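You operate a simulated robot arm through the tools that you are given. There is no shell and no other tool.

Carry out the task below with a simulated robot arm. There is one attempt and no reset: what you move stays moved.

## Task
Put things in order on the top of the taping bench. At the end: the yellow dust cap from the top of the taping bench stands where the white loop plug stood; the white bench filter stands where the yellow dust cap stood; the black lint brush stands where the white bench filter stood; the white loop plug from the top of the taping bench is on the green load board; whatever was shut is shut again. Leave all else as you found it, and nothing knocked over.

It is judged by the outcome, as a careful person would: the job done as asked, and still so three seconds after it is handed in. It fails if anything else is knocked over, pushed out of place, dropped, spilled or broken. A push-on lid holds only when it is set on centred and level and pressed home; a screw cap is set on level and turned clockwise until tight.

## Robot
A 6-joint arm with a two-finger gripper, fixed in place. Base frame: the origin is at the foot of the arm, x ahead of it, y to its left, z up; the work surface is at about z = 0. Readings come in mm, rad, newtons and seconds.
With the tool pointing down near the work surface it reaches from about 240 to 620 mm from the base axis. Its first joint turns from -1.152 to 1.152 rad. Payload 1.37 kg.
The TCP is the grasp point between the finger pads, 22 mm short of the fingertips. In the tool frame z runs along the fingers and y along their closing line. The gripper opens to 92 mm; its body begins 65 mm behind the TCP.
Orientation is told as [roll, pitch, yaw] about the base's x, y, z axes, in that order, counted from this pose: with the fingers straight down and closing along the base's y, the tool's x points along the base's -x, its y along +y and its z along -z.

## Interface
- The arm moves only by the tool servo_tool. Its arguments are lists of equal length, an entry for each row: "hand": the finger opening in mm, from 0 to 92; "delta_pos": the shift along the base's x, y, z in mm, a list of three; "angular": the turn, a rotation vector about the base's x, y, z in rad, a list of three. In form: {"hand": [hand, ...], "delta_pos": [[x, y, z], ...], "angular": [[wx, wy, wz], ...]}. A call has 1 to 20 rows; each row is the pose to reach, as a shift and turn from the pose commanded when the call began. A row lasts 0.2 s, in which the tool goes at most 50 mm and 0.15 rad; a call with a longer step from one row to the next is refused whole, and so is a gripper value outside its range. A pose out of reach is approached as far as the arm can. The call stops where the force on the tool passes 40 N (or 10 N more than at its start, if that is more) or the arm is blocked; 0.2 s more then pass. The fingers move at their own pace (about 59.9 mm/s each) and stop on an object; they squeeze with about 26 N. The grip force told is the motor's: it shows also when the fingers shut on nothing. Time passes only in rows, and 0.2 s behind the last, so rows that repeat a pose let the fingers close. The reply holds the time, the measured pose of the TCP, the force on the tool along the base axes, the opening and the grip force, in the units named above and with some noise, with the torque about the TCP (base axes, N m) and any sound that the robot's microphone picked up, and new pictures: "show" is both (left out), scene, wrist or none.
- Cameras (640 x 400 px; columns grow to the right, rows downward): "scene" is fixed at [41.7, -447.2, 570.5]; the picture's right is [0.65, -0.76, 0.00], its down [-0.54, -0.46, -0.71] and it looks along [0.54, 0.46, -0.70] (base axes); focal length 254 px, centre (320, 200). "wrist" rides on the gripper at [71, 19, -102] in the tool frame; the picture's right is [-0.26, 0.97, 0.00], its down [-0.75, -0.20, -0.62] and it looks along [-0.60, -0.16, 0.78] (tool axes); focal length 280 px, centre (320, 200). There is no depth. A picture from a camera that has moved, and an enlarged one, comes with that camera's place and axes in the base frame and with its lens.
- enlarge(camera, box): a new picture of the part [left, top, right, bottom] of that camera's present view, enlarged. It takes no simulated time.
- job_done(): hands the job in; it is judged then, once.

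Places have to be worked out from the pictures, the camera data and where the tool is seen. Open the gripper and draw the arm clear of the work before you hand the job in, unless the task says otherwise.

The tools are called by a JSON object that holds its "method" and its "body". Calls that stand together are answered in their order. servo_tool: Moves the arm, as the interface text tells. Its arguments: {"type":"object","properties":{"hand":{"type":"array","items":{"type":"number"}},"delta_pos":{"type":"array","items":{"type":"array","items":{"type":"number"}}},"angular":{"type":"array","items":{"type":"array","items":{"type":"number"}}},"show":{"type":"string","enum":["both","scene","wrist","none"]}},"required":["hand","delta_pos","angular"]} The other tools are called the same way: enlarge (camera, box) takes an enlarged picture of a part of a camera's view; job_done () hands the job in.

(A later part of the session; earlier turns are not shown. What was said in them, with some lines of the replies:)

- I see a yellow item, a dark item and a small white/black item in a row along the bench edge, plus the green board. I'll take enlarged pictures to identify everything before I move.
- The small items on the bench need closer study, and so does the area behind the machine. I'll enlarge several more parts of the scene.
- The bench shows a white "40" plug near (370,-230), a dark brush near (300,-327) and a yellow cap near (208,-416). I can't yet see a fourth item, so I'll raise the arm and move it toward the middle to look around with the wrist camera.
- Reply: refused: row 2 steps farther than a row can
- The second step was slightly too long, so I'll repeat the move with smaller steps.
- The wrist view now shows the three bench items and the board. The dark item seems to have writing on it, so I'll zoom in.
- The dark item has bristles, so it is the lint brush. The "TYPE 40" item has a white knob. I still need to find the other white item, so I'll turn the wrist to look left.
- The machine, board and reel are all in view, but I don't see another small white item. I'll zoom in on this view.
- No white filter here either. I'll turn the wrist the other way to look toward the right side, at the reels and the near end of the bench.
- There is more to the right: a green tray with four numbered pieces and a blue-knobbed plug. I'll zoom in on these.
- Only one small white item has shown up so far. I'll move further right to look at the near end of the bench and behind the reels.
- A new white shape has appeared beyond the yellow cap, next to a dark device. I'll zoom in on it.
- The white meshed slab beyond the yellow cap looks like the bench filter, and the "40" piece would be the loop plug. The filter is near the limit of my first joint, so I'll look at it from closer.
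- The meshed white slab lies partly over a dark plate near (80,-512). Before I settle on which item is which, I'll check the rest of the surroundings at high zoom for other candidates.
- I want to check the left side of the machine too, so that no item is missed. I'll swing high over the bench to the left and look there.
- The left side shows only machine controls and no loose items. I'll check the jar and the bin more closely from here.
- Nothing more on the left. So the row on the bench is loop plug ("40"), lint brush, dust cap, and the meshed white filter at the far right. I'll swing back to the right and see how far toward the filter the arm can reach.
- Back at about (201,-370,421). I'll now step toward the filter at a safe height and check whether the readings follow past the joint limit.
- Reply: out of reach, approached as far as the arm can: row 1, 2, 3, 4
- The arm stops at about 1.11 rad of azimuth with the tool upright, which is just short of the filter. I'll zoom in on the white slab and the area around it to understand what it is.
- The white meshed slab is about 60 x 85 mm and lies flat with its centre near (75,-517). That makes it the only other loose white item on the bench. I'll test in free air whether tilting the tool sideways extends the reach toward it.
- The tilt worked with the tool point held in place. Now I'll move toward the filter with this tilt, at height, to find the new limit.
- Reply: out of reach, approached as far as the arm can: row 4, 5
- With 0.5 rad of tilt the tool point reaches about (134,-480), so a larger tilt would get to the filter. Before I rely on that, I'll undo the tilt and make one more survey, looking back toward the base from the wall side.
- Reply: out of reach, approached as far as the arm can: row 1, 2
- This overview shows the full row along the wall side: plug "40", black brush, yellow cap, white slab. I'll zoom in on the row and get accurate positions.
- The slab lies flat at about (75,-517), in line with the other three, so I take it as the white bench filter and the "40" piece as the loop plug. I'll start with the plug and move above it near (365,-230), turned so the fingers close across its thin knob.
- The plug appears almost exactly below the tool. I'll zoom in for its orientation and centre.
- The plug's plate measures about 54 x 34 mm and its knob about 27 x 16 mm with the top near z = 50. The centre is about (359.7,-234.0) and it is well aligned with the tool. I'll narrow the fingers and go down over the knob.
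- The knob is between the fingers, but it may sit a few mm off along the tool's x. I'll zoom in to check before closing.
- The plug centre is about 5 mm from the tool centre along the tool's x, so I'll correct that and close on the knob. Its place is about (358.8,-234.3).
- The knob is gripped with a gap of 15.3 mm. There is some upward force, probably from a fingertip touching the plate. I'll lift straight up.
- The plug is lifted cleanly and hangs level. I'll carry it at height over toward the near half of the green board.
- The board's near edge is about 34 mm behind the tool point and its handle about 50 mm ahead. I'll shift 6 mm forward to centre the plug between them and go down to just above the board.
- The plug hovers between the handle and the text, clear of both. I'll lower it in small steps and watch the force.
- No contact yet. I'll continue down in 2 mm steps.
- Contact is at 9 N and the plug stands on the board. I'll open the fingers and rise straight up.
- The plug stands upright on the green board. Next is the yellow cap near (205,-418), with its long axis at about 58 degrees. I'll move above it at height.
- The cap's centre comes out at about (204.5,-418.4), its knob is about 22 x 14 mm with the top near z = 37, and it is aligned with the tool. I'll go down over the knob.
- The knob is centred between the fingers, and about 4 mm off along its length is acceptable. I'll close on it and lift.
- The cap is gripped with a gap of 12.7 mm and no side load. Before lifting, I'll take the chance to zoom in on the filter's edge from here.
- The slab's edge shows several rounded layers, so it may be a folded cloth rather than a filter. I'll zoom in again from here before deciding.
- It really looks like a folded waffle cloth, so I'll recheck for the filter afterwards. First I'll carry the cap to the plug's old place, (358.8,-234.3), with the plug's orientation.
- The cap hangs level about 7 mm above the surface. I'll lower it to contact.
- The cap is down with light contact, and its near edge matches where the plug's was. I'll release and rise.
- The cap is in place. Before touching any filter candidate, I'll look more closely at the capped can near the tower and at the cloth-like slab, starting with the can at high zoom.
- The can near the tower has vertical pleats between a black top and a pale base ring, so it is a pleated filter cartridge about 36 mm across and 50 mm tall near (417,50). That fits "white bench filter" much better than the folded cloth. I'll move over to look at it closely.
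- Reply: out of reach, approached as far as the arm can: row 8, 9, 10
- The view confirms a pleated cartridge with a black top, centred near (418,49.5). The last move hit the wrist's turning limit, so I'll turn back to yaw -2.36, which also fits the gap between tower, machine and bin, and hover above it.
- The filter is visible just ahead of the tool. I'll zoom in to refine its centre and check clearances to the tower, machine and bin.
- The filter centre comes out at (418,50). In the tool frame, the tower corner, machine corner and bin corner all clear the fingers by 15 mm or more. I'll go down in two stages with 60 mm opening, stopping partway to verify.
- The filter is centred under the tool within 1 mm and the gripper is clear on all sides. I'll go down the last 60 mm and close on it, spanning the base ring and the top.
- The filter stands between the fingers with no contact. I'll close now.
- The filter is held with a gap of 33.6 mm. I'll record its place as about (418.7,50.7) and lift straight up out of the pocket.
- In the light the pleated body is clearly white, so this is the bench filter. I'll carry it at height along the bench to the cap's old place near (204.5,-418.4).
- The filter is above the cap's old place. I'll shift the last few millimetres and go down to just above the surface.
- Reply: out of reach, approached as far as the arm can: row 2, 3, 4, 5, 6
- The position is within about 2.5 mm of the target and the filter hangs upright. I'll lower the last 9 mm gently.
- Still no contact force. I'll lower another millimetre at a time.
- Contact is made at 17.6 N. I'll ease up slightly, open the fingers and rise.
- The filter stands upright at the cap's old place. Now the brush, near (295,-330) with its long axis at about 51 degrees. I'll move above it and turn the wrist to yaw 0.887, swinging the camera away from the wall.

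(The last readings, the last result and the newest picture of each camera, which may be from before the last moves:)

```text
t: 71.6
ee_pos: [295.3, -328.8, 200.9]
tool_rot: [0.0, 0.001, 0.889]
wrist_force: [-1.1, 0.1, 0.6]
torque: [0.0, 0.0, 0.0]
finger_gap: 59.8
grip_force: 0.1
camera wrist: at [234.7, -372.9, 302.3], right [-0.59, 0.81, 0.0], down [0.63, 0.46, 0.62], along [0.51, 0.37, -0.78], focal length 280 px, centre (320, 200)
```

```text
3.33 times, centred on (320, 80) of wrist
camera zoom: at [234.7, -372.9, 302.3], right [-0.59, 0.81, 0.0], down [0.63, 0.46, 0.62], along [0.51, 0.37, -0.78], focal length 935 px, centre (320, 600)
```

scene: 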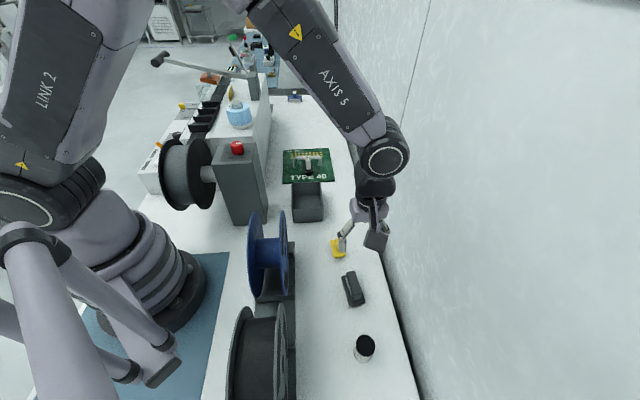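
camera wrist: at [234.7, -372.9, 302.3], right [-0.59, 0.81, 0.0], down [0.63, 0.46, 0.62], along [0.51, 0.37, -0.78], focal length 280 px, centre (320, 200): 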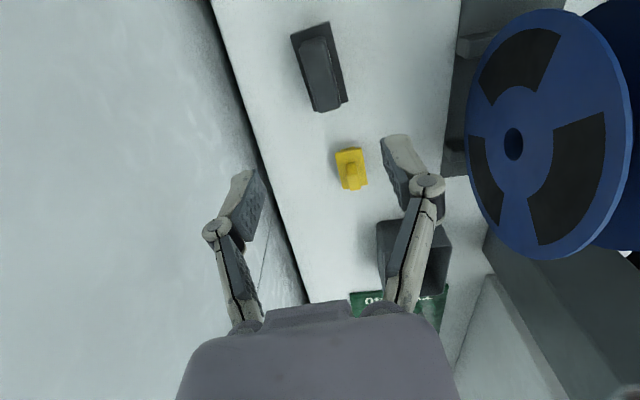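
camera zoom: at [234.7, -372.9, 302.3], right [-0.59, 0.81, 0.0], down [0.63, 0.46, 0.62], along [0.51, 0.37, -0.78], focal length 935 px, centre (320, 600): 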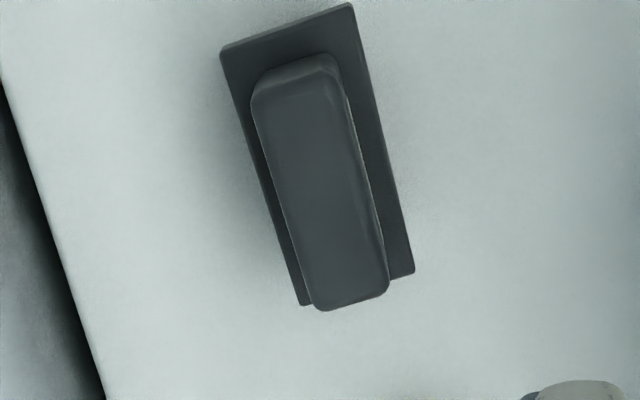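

The brush's plate is about 72 x 37 mm and its handle about 22 x 53 mm with the top near z = 45. The centre is at about (292,-330). I'll adjust slightly and go down over the handle.

{"method": "servo_tool", "body": {"hand": [50, 46, 46, 46, 46, 46], "delta_pos": [[-3.2, -1.2, -35], [-3.2, -1.2, -75], [-3.2, -1.2, -115], [-3.2, -1.2, -145], [-3.2, -1.2, -156], [-3.2, -1.2, -158]], "angular": [[0, 0, 0.024], [0, 0, 0.024], [0, 0, 0.024], [0, 0, 0.024], [0, 0, 0.024], [0, 0, 0.024]]}}

{"method": "enlarge", "body": {"camera": "wrist", "box": [220, 60, 440, 280]}}

{"method": "enlarge", "body": {"camera": "scene", "box": [310, 230, 400, 320]}}

```text
t: 73.0
ee_pos: [291.8, -333.5, 42.2]
tool_rot: [0.001, 0.0, 0.909]
wrist_force: [-0.3, -1.0, -0.2]
torque: [-0.01, 0.0, -0.02]
finger_gap: 46.1
grip_force: 0.1
camera wrist: at [233.3, -377.6, 143.7], right [-0.6, 0.8, 0.0], down [0.62, 0.47, 0.62], along [0.5, 0.38, -0.78], focal length 280 px, centre (320, 200)
```

scene: 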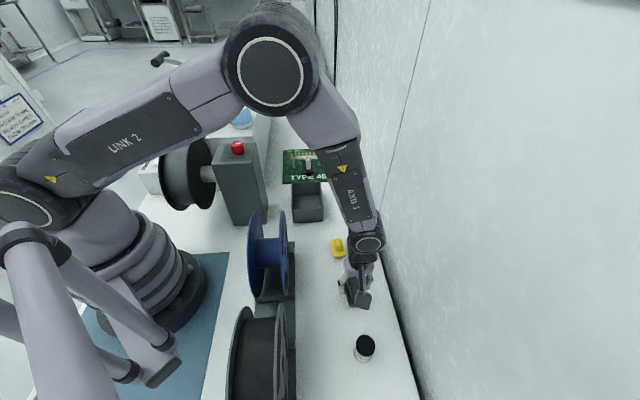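
wrist: 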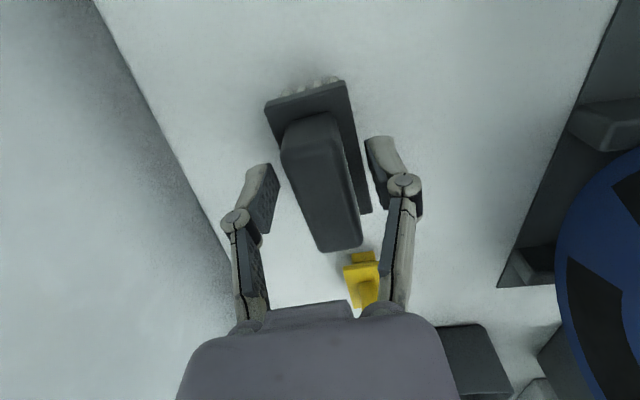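

```text
1.82 times, centred on (330, 170) of wrist
camera zoom: at [233.3, -377.6, 143.7], right [-0.6, 0.8, 0.0], down [0.62, 0.47, 0.62], along [0.5, 0.38, -0.78], focal length 510 px, centre (302, 254)
```

zoom: 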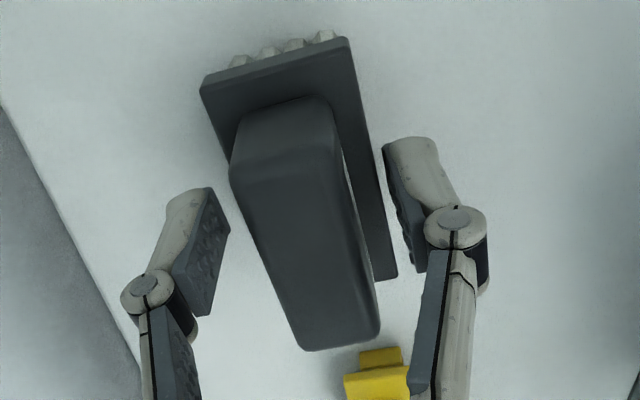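

```text
4.44 times, centred on (355, 275) of scene
camera zoom: at [41.7, -447.2, 570.5], right [0.65, -0.76, 0.0], down [-0.54, -0.46, -0.71], along [0.54, 0.46, -0.7], focal length 1129 px, centre (164, -133)
```

zoom: 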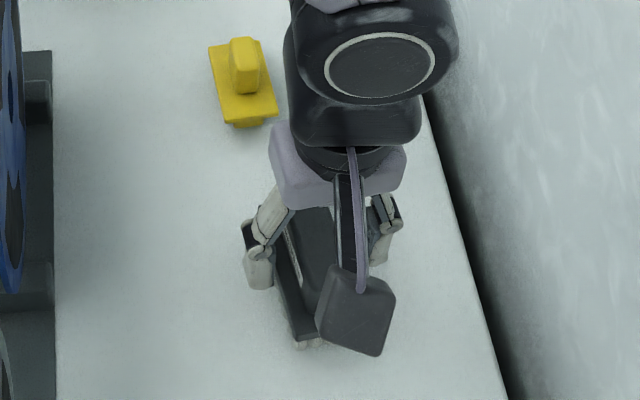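

The handle is centred between the fingers. I'll close on it and lift it straight up.

{"method": "servo_tool", "body": {"hand": [30, 15, 12, 12, 12], "delta_pos": [[0, 0, 0], [0, 0, 0], [0, 0, 0], [0, 0, 0], [0, 0, 0]], "angular": [[0, 0, 0], [0, 0, 0], [0, 0, 0], [0, 0, 0], [0, 0, 0]], "show": "wrist"}}

```text
t: 74.2
ee_pos: [292.2, -333.2, 42.3]
tool_rot: [0.001, 0.0, 0.91]
wrist_force: [0.4, 0.3, 0.2]
torque: [-0.04, 0.01, -0.05]
finger_gap: 35.2
grip_force: 25.8
camera wrist: at [233.3, -377.5, 143.8], right [-0.6, 0.8, 0.0], down [0.62, 0.47, 0.62], along [0.5, 0.38, -0.78], focal length 280 px, centre (320, 200)
```

wrist: 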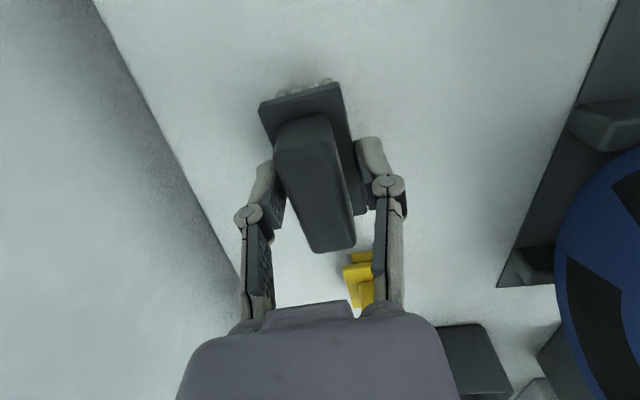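

The gap stopped at 35 mm, which means the fingertips closed on the plate edges instead of the handle, so the plate sits higher than I judged. I'll open, rise 9 mm and close again on the handle.

{"method": "servo_tool", "body": {"hand": [46, 46, 46, 46, 46], "delta_pos": [[0, 0, 0], [0, 0, 0], [0, 0, 4], [0, 0, 9], [0, 0, 9]], "angular": [[0, 0, 0], [0, 0, 0], [0, 0, 0], [0, 0, 0], [0, 0, 0]], "show": "none"}}

{"method": "servo_tool", "body": {"hand": [30, 15, 12, 12, 12], "delta_pos": [[0, 0, 0], [0, 0, 0], [0, 0, 0], [0, 0, 0], [0, 0, 0]], "angular": [[0, 0, 0], [0, 0, 0], [0, 0, 0], [0, 0, 0], [0, 0, 0]]}}

{"method": "enlarge", "body": {"camera": "wrist", "box": [220, 60, 440, 280]}}

```text
t: 75.4
ee_pos: [291.9, -334.0, 52.3]
tool_rot: [-0.001, 0.0, 0.912]
wrist_force: [-1.1, -0.4, 0.5]
torque: [0.02, 0.03, -0.01]
finger_gap: 45.9
grip_force: 0.0
```

```text
t: 76.6
ee_pos: [291.3, -332.2, 53.5]
tool_rot: [0.0, 0.001, 0.912]
wrist_force: [0.1, 0.4, 2.6]
torque: [0.02, 0.04, 0.0]
finger_gap: 21.3
grip_force: 26.0
camera wrist: at [232.8, -377.2, 153.8], right [-0.6, 0.8, 0.0], down [0.62, 0.47, 0.62], along [0.5, 0.38, -0.78], focal length 280 px, centre (320, 200)
```

scene: 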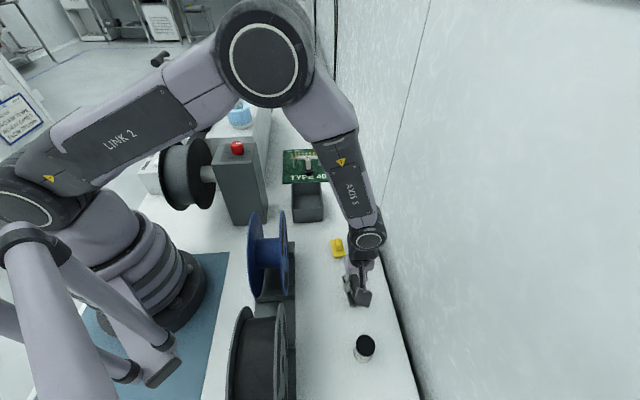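
wrist: 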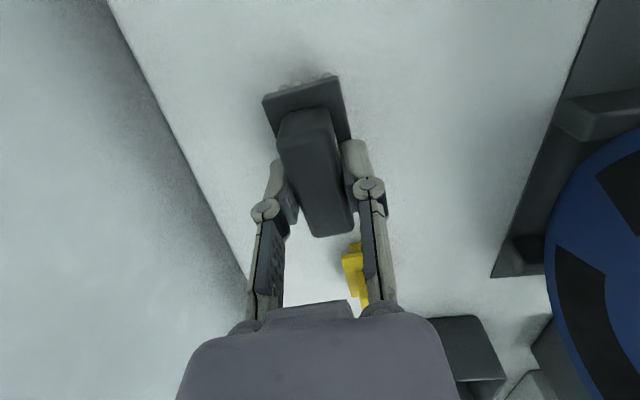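

```text
1.82 times, centred on (330, 170) of wrist
camera zoom: at [232.8, -377.2, 153.8], right [-0.6, 0.8, 0.0], down [0.62, 0.47, 0.62], along [0.5, 0.38, -0.78], focal length 510 px, centre (302, 254)
```

zoom: 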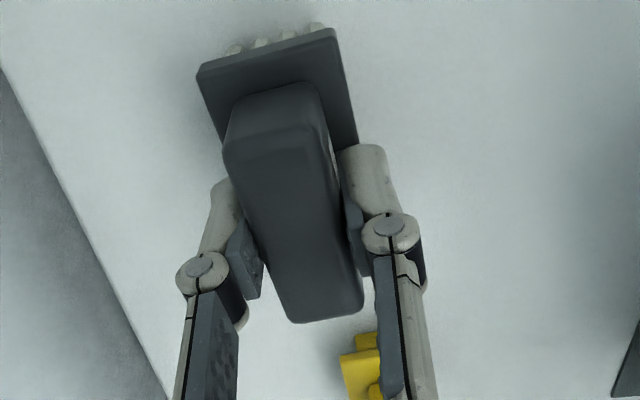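

Now the handle is held with a gap of 21.3 mm. I'll lift it and carry it at height to the filter's old place, turning it to about 75 degrees so it fits clear of tower, bin and board.

{"method": "servo_tool", "body": {"hand": [12, 12, 12, 12, 12, 12, 12, 12, 12, 12, 12, 12], "delta_pos": [[0, 0, 8], [0, 0, 45], [0, 0, 90], [0, 0, 135], [10, 20, 170], [30, 55, 185], [50, 90, 185], [70, 125, 185], [90, 160, 185], [110, 195, 185], [130, 230, 185], [140, 260, 185]], "angular": [[0, 0, 0], [0, 0, 0], [0, 0, 0], [0, 0, 0], [0, 0, 0.05], [0, 0, 0.1], [0, 0, 0.15], [0, 0, 0.2], [0, 0, 0.25], [0, 0, 0.3], [0, 0, 0.35], [0, 0, 0.398]]}}

```text
t: 79.2
ee_pos: [430.1, -72.4, 237.9]
tool_rot: [0.001, 0.001, 1.309]
wrist_force: [0.3, 0.3, -0.2]
torque: [-0.04, 0.03, -0.02]
finger_gap: 21.2
grip_force: 25.9
camera wrist: at [393.0, -135.6, 339.3], right [-0.86, 0.5, 0.0], down [0.39, 0.68, 0.62], along [0.31, 0.54, -0.78], focal length 280 px, centre (320, 200)
```

scene: 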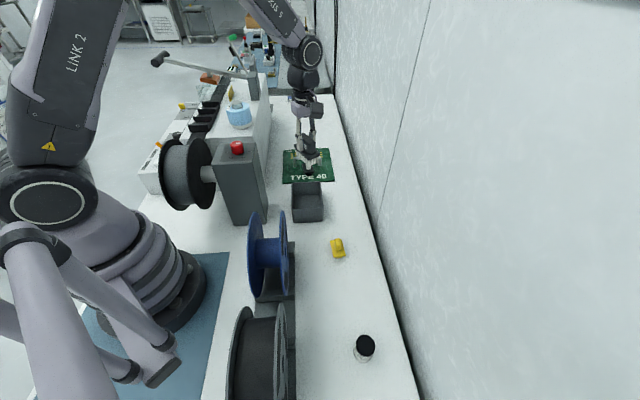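
wrist: 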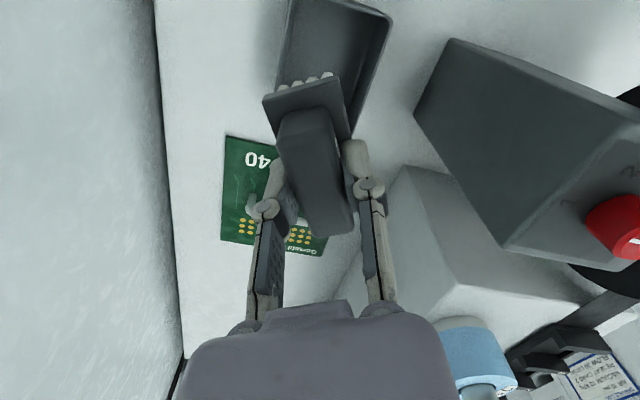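

The brush hangs level in the grip. I'll move over the filter's old place at height, then go partway down to check clearances.

{"method": "servo_tool", "body": {"hand": [12, 12, 12, 12, 12, 12, 12], "delta_pos": [[-3, 35, 0], [-6, 70, 0], [-9, 100, 0], [-11.8, 123.4, 0], [-11.8, 123.4, -35], [-11.8, 123.4, -70], [-11.8, 123.4, -100]], "angular": [[0, 0, 0], [0, 0, 0], [0, 0, 0], [0, 0, 0], [0, 0, 0], [0, 0, 0], [0, 0, 0]]}}

{"method": "enlarge", "body": {"camera": "wrist", "box": [160, 0, 480, 300]}}

{"method": "enlarge", "body": {"camera": "scene", "box": [220, 80, 330, 220]}}

```text
t: 80.8
ee_pos: [421.3, 50.3, 135.3]
tool_rot: [0.001, 0.001, 1.308]
wrist_force: [0.4, 0.0, -0.8]
torque: [0.02, 0.02, 0.01]
finger_gap: 21.2
grip_force: 26.2
camera wrist: at [383.9, -12.3, 237.2], right [-0.86, 0.5, 0.0], down [0.39, 0.68, 0.62], along [0.31, 0.54, -0.78], focal length 280 px, centre (320, 200)
```

scene: 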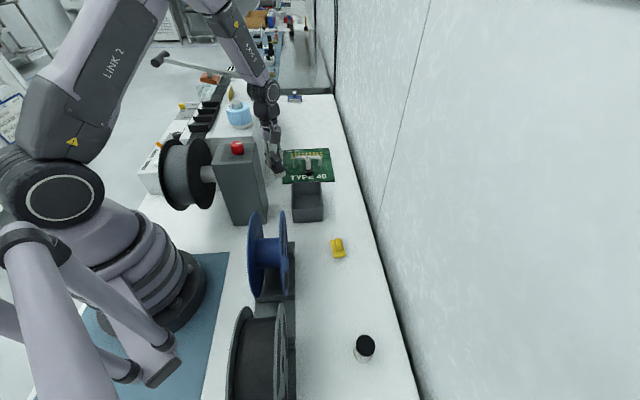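
wrist: 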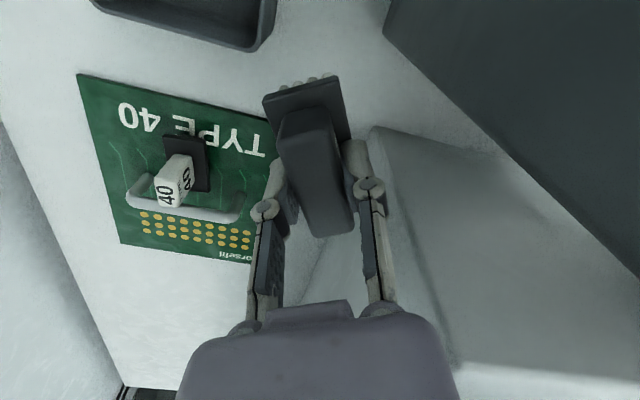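

```text
1.33 times, centred on (320, 150) of wrist
camera zoom: at [383.9, -12.3, 237.2], right [-0.86, 0.5, 0.0], down [0.39, 0.68, 0.62], along [0.31, 0.54, -0.78], focal length 374 px, centre (320, 267)
```

zoom: 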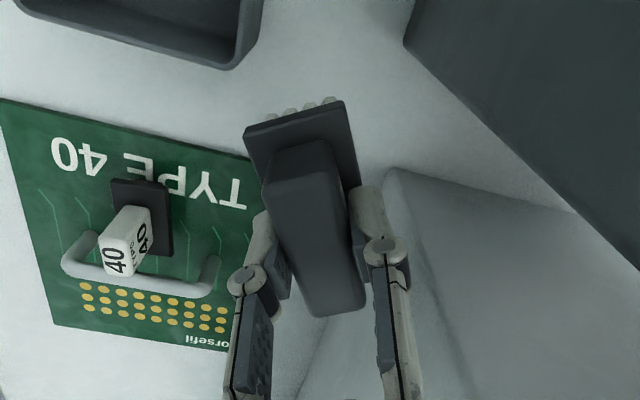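

```text
2.86 times, centred on (275, 150) of scene
camera zoom: at [41.7, -447.2, 570.5], right [0.65, -0.76, 0.0], down [-0.54, -0.46, -0.71], along [0.54, 0.46, -0.7], focal length 726 px, centre (449, 343)
```

zoom: 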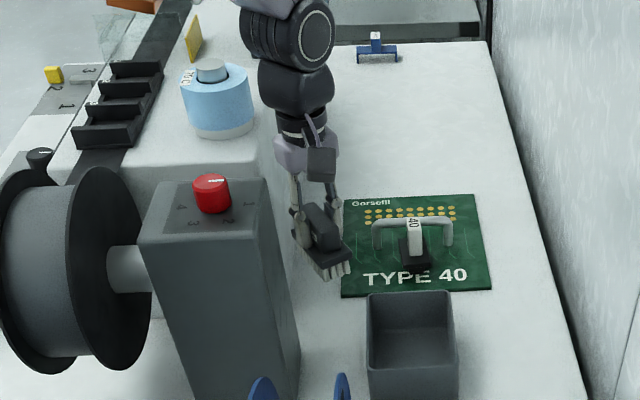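

The brush is over the filter's spot and clear of tower, bin, board and machine. I'll adjust 1.5 mm and go down to about 8 mm above the surface.

{"method": "servo_tool", "body": {"hand": [12, 12, 12, 12], "delta_pos": [[-1.5, 0.5, -30], [-1.5, 0.5, -55], [-1.5, 0.5, -70], [-1.5, 0.5, -75]], "angular": [[0, 0, 0], [0, 0, 0], [0, 0, 0], [0, 0, 0]]}}

{"method": "enlarge", "body": {"camera": "scene", "box": [240, 130, 320, 210]}}

{"method": "enlarge", "body": {"camera": "wrist", "box": [160, 0, 480, 300]}}

```text
t: 81.8
ee_pos: [419.2, 52.0, 62.2]
tool_rot: [0.001, 0.0, 1.309]
wrist_force: [0.3, 0.4, -0.3]
torque: [-0.06, 0.01, 0.02]
finger_gap: 21.5
grip_force: 25.5
camera wrist: at [381.5, -12.5, 163.1], right [-0.86, 0.5, 0.0], down [0.39, 0.68, 0.62], along [0.31, 0.54, -0.78], focal length 280 px, centre (320, 200)
```

scene: 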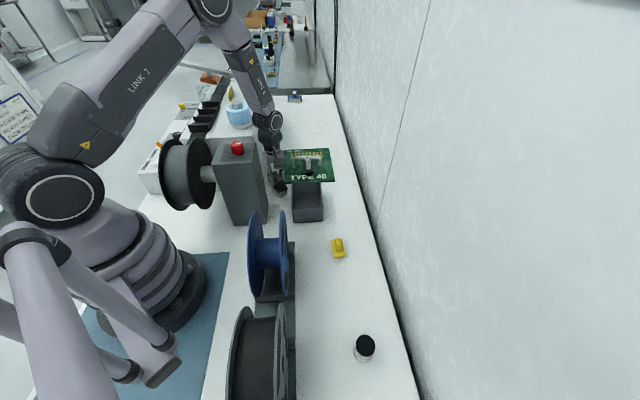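
wrist: 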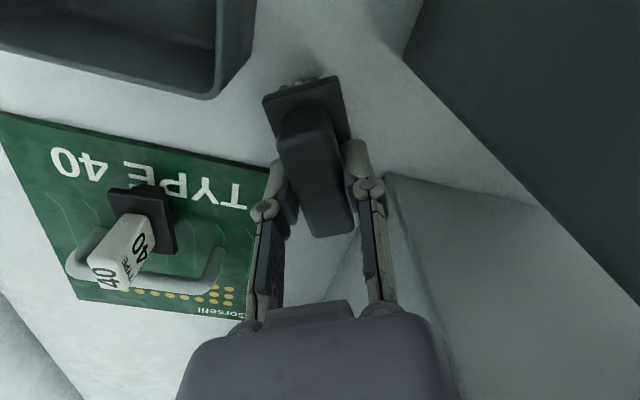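

```text
5.00 times, centred on (280, 170) of scene
camera zoom: at [41.7, -447.2, 570.5], right [0.65, -0.76, 0.0], down [-0.54, -0.46, -0.71], along [0.54, 0.46, -0.7], focal length 1270 px, centre (520, 350)
```

zoom: 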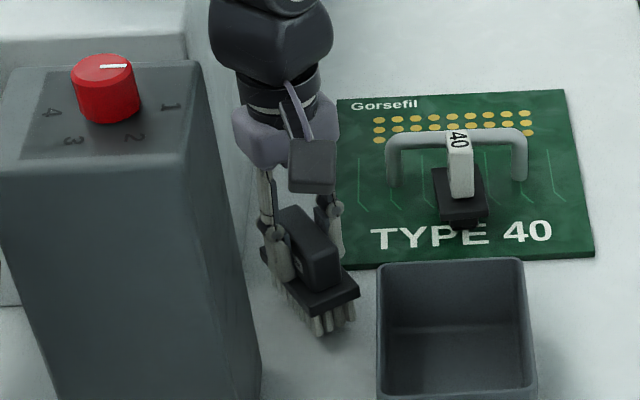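

```text
1.33 times, centred on (320, 150) of wrist
camera zoom: at [381.5, -12.5, 163.1], right [-0.86, 0.5, 0.0], down [0.39, 0.68, 0.62], along [0.31, 0.54, -0.78], focal length 374 px, centre (320, 267)
```

zoom: 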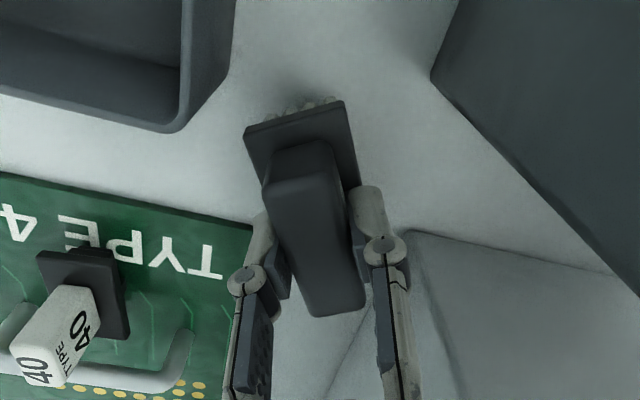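

Everything is clear, with the brush a few millimetres above the surface. I'll lower it gently.

{"method": "servo_tool", "body": {"hand": [12, 12, 12, 12], "delta_pos": [[0, 0, -4], [0, 0, -7], [0, 0, -8.5], [0, 0, -9]], "angular": [[0, 0, 0], [0, 0, 0], [0, 0, 0], [0, 0, 0]], "show": "none"}}

```text
t: 82.8
ee_pos: [419.7, 50.9, 52.2]
tool_rot: [0.0, -0.001, 1.31]
wrist_force: [0.1, 0.7, -1.3]
torque: [0.01, -0.01, -0.02]
finger_gap: 21.5
grip_force: 26.1
```

No contact yet at z = 52.2. I'll lower another millimetre.

{"method": "servo_tool", "body": {"hand": [12, 12], "delta_pos": [[0, 0, -0.7], [0, 0, -1.2]], "angular": [[0, 0, 0], [0, 0, 0]], "show": "none"}}

{"method": "enlarge", "body": {"camera": "scene", "box": [260, 160, 310, 200]}}

```text
t: 83.4
ee_pos: [418.9, 51.2, 51.3]
tool_rot: [0.0, 0.001, 1.308]
wrist_force: [-8.2, -2.5, 23.2]
torque: [-0.15, 0.23, -0.02]
finger_gap: 21.5
grip_force: 26.0
```

```text
10.00 times, centred on (285, 180) of scene
camera zoom: at [41.6, -447.2, 570.5], right [0.65, -0.76, 0.0], down [-0.54, -0.46, -0.71], along [0.54, 0.46, -0.7], focal length 2541 px, centre (670, 400)
```

zoom: 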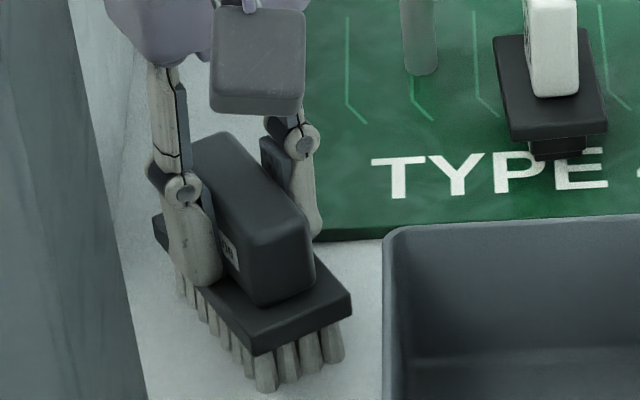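

Contact is at 23 N and the bristles rest on the bench. I'll ease up a millimetre, open a little, and rise straight up.

{"method": "servo_tool", "body": {"hand": [12, 24, 34, 38, 38, 38, 38, 38, 38, 38, 38], "delta_pos": [[0, 0, 1], [0, 0, 1], [0, 0, 1], [0, 0, 1], [0, 0, 8], [0, 0, 30], [0, 0, 70], [0, 0, 110], [0, 0, 150], [0, 0, 190], [0, 0, 220]], "angular": [[0, 0, 0], [0, 0, 0], [0, 0, 0], [0, 0, 0], [0, 0, 0], [0, 0, 0], [0, 0, 0], [0, 0, 0], [0, 0, 0], [0, 0, 0], [0, 0, 0]]}}

{"method": "enlarge", "body": {"camera": "scene", "box": [250, 140, 330, 210]}}

{"method": "enlarge", "body": {"camera": "wrist", "box": [200, 0, 460, 180]}}

```text
t: 85.8
ee_pos: [416.9, 51.3, 270.6]
tool_rot: [0.001, 0.001, 1.308]
wrist_force: [0.4, 0.7, -0.1]
torque: [-0.02, 0.01, -0.03]
finger_gap: 37.8
grip_force: 0.1
camera wrist: at [380.7, -12.1, 372.0], right [-0.86, 0.5, 0.0], down [0.39, 0.68, 0.62], along [0.31, 0.54, -0.78], focal length 280 px, centre (320, 200)
```

scene: 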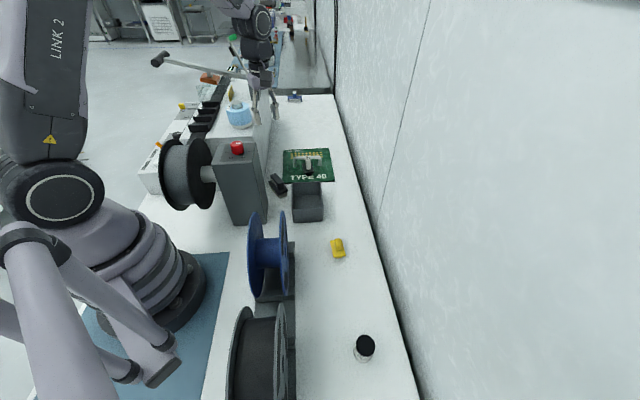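
wrist: 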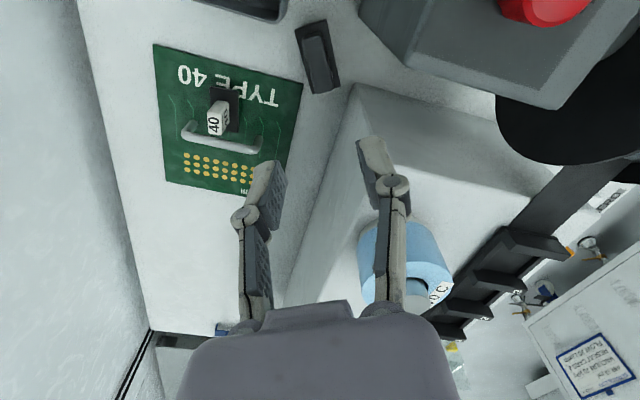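

```text
5.71 times, centred on (290, 175) of scene
camera zoom: at [41.7, -447.2, 570.5], right [0.65, -0.76, 0.0], down [-0.54, -0.46, -0.71], along [0.54, 0.46, -0.7], focal length 1452 px, centre (491, 343)
```

zoom: 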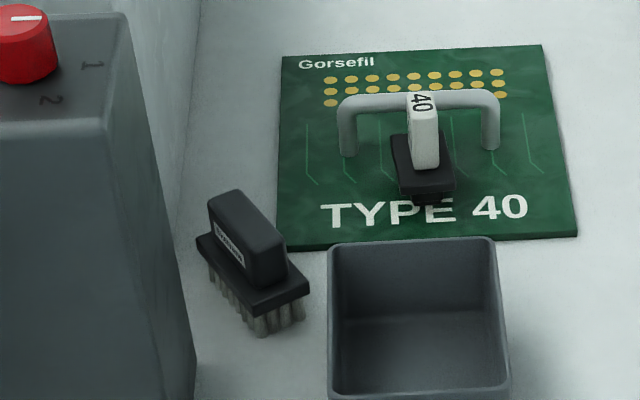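

```text
2.22 times, centred on (330, 90) of wrist
camera zoom: at [380.7, -12.1, 372.0], right [-0.86, 0.5, 0.0], down [0.39, 0.68, 0.62], along [0.31, 0.54, -0.78], focal length 623 px, centre (298, 444)
```

zoom: 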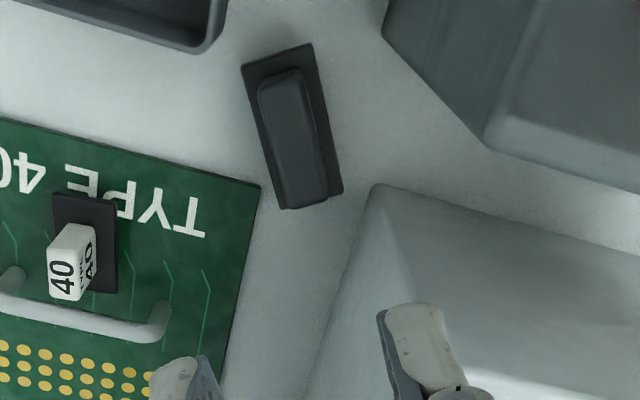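

The brush stands level at the filter's old place, about (419.5,51). I'll open the gripper and move the arm up and clear, then check everything.

{"method": "servo_tool", "body": {"hand": [50, 70, 92, 92, 92, 92, 92, 92, 92], "delta_pos": [[0, -5, 40], [0, -20, 80], [0, -50, 110], [0, -90, 125], [0, -130, 130], [0, -170, 130], [0, -200, 130], [0, -200, 130], [0, -200, 130]], "angular": [[0, 0, -0.1], [0, 0, -0.24], [0, 0, -0.38], [0, 0, -0.52], [0, 0, -0.66], [0, 0, -0.8], [0, 0, -0.94], [0, 0, -1.08], [0, 0, -1.2]]}}

{"method": "enlarge", "body": {"camera": "scene", "box": [240, 130, 400, 240]}}

{"method": "enlarge", "body": {"camera": "scene", "box": [290, 220, 420, 390]}}

{"method": "enlarge", "body": {"camera": "scene", "box": [130, 60, 290, 220]}}

```text
t: 87.8
ee_pos: [417.6, -148.6, 400.4]
tool_rot: [0.001, 0.0, 0.108]
wrist_force: [-0.1, 0.1, -0.1]
torque: [-0.03, 0.0, 0.01]
finger_gap: 92.0
grip_force: 0.0
camera wrist: at [345.1, -137.1, 502.6], right [0.16, 0.99, 0.0], down [0.77, -0.12, 0.62], along [0.62, -0.1, -0.78], focal length 280 px, centre (320, 200)
```

scene: 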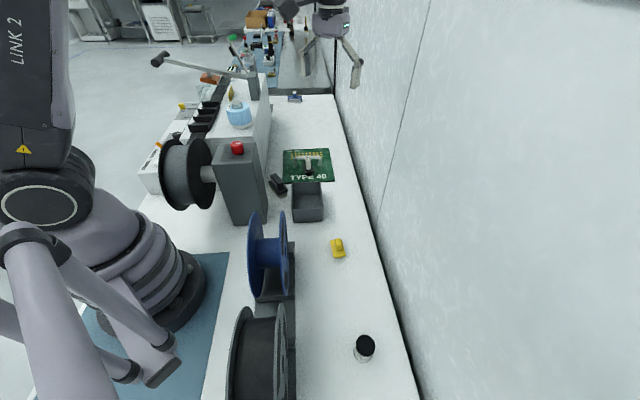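
wrist: 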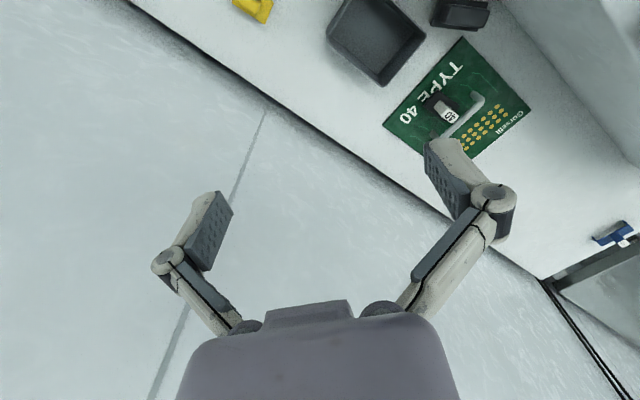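

```text
3.64 times, centred on (320, 185) of scene
camera zoom: at [41.7, -447.2, 570.5], right [0.65, -0.76, 0.0], down [-0.54, -0.46, -0.71], along [0.54, 0.46, -0.7], focal length 924 px, centre (320, 254)
```

zoom: 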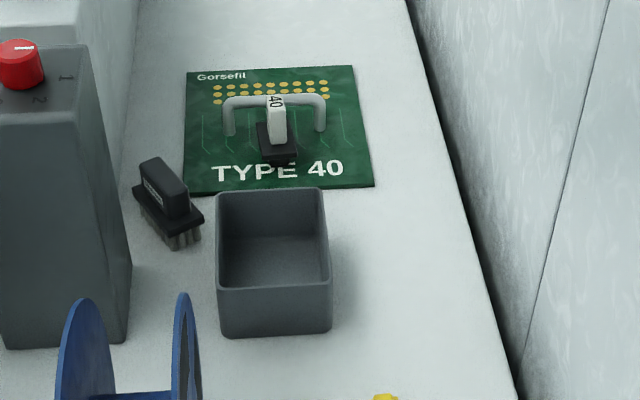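

```text
2.35 times, centred on (355, 305) of scene
camera zoom: at [41.7, -447.2, 570.5], right [0.65, -0.76, 0.0], down [-0.54, -0.46, -0.71], along [0.54, 0.46, -0.7], focal length 598 px, centre (238, -47)
```

zoom: 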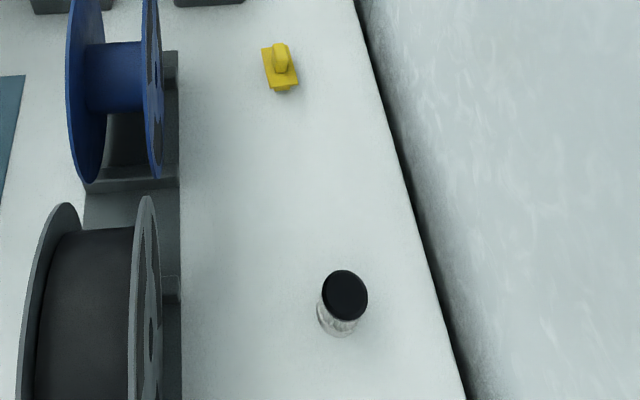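

```text
2.50 times, centred on (210, 140) of scene
camera zoom: at [41.7, -447.2, 570.5], right [0.65, -0.76, 0.0], down [-0.54, -0.46, -0.71], along [0.54, 0.46, -0.7], focal length 635 px, centre (595, 350)
```

zoom: 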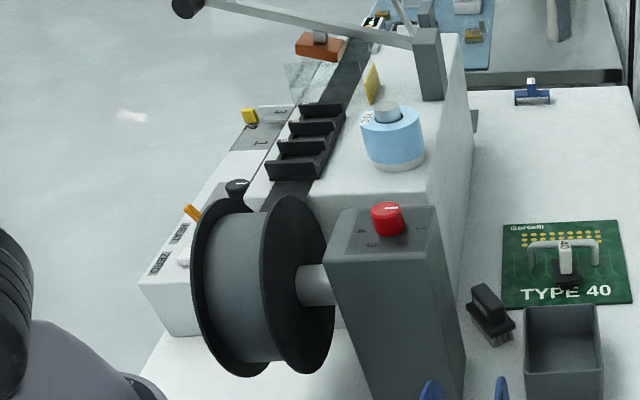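

All four items stand upright where asked: plug on the green board, yellow cap at the plug's old place, filter at the cap's old place, brush at the filter's old place. Nothing else has moved, nothing was opened, and the arm is clear with the gripper open, so I'm handing the job in.

{"method": "job_done", "body": {}}

```text
The job is handed in.
```

I've handed the job in with all four pieces standing upright where you asked, and nothing else moved or knocked over. I haven't seen the judge's result.

| Item | Now stands | How close |
|---|---|---|
| White loop plug (the "TYPE 40" piece) | on the green load board, between the handle and the lettering | clear of both |
| Yellow dust cap | where the loop plug stood | within about 2 mm |
| White bench filter | where the dust cap stood | about 3 mm off |
| Black lint brush | where the bench filter stood | within about 2 mm |

- **Which piece is the filter:** I took the white pleated cartridge with the black top, beside the grey tower, as the bench filter. The white folded waffle cloth at the far right of the bench was the other candidate, and I left it alone.
- **Filter position:** the dust cap's old place is right at the limit of the first joint, so the arm stopped slightly short there.
- **Brush handling:** my first grip on the brush closed on its base plate. I opened, rose a little and gripped the handle instead; the brush stayed upright.
- **Brush direction:** I turned the brush about 23° from its original direction so it would clear the tower, bin and board.
- **Anything shut:** I opened nothing, so there was nothing to close again. The arm is clear and the gripper is open.
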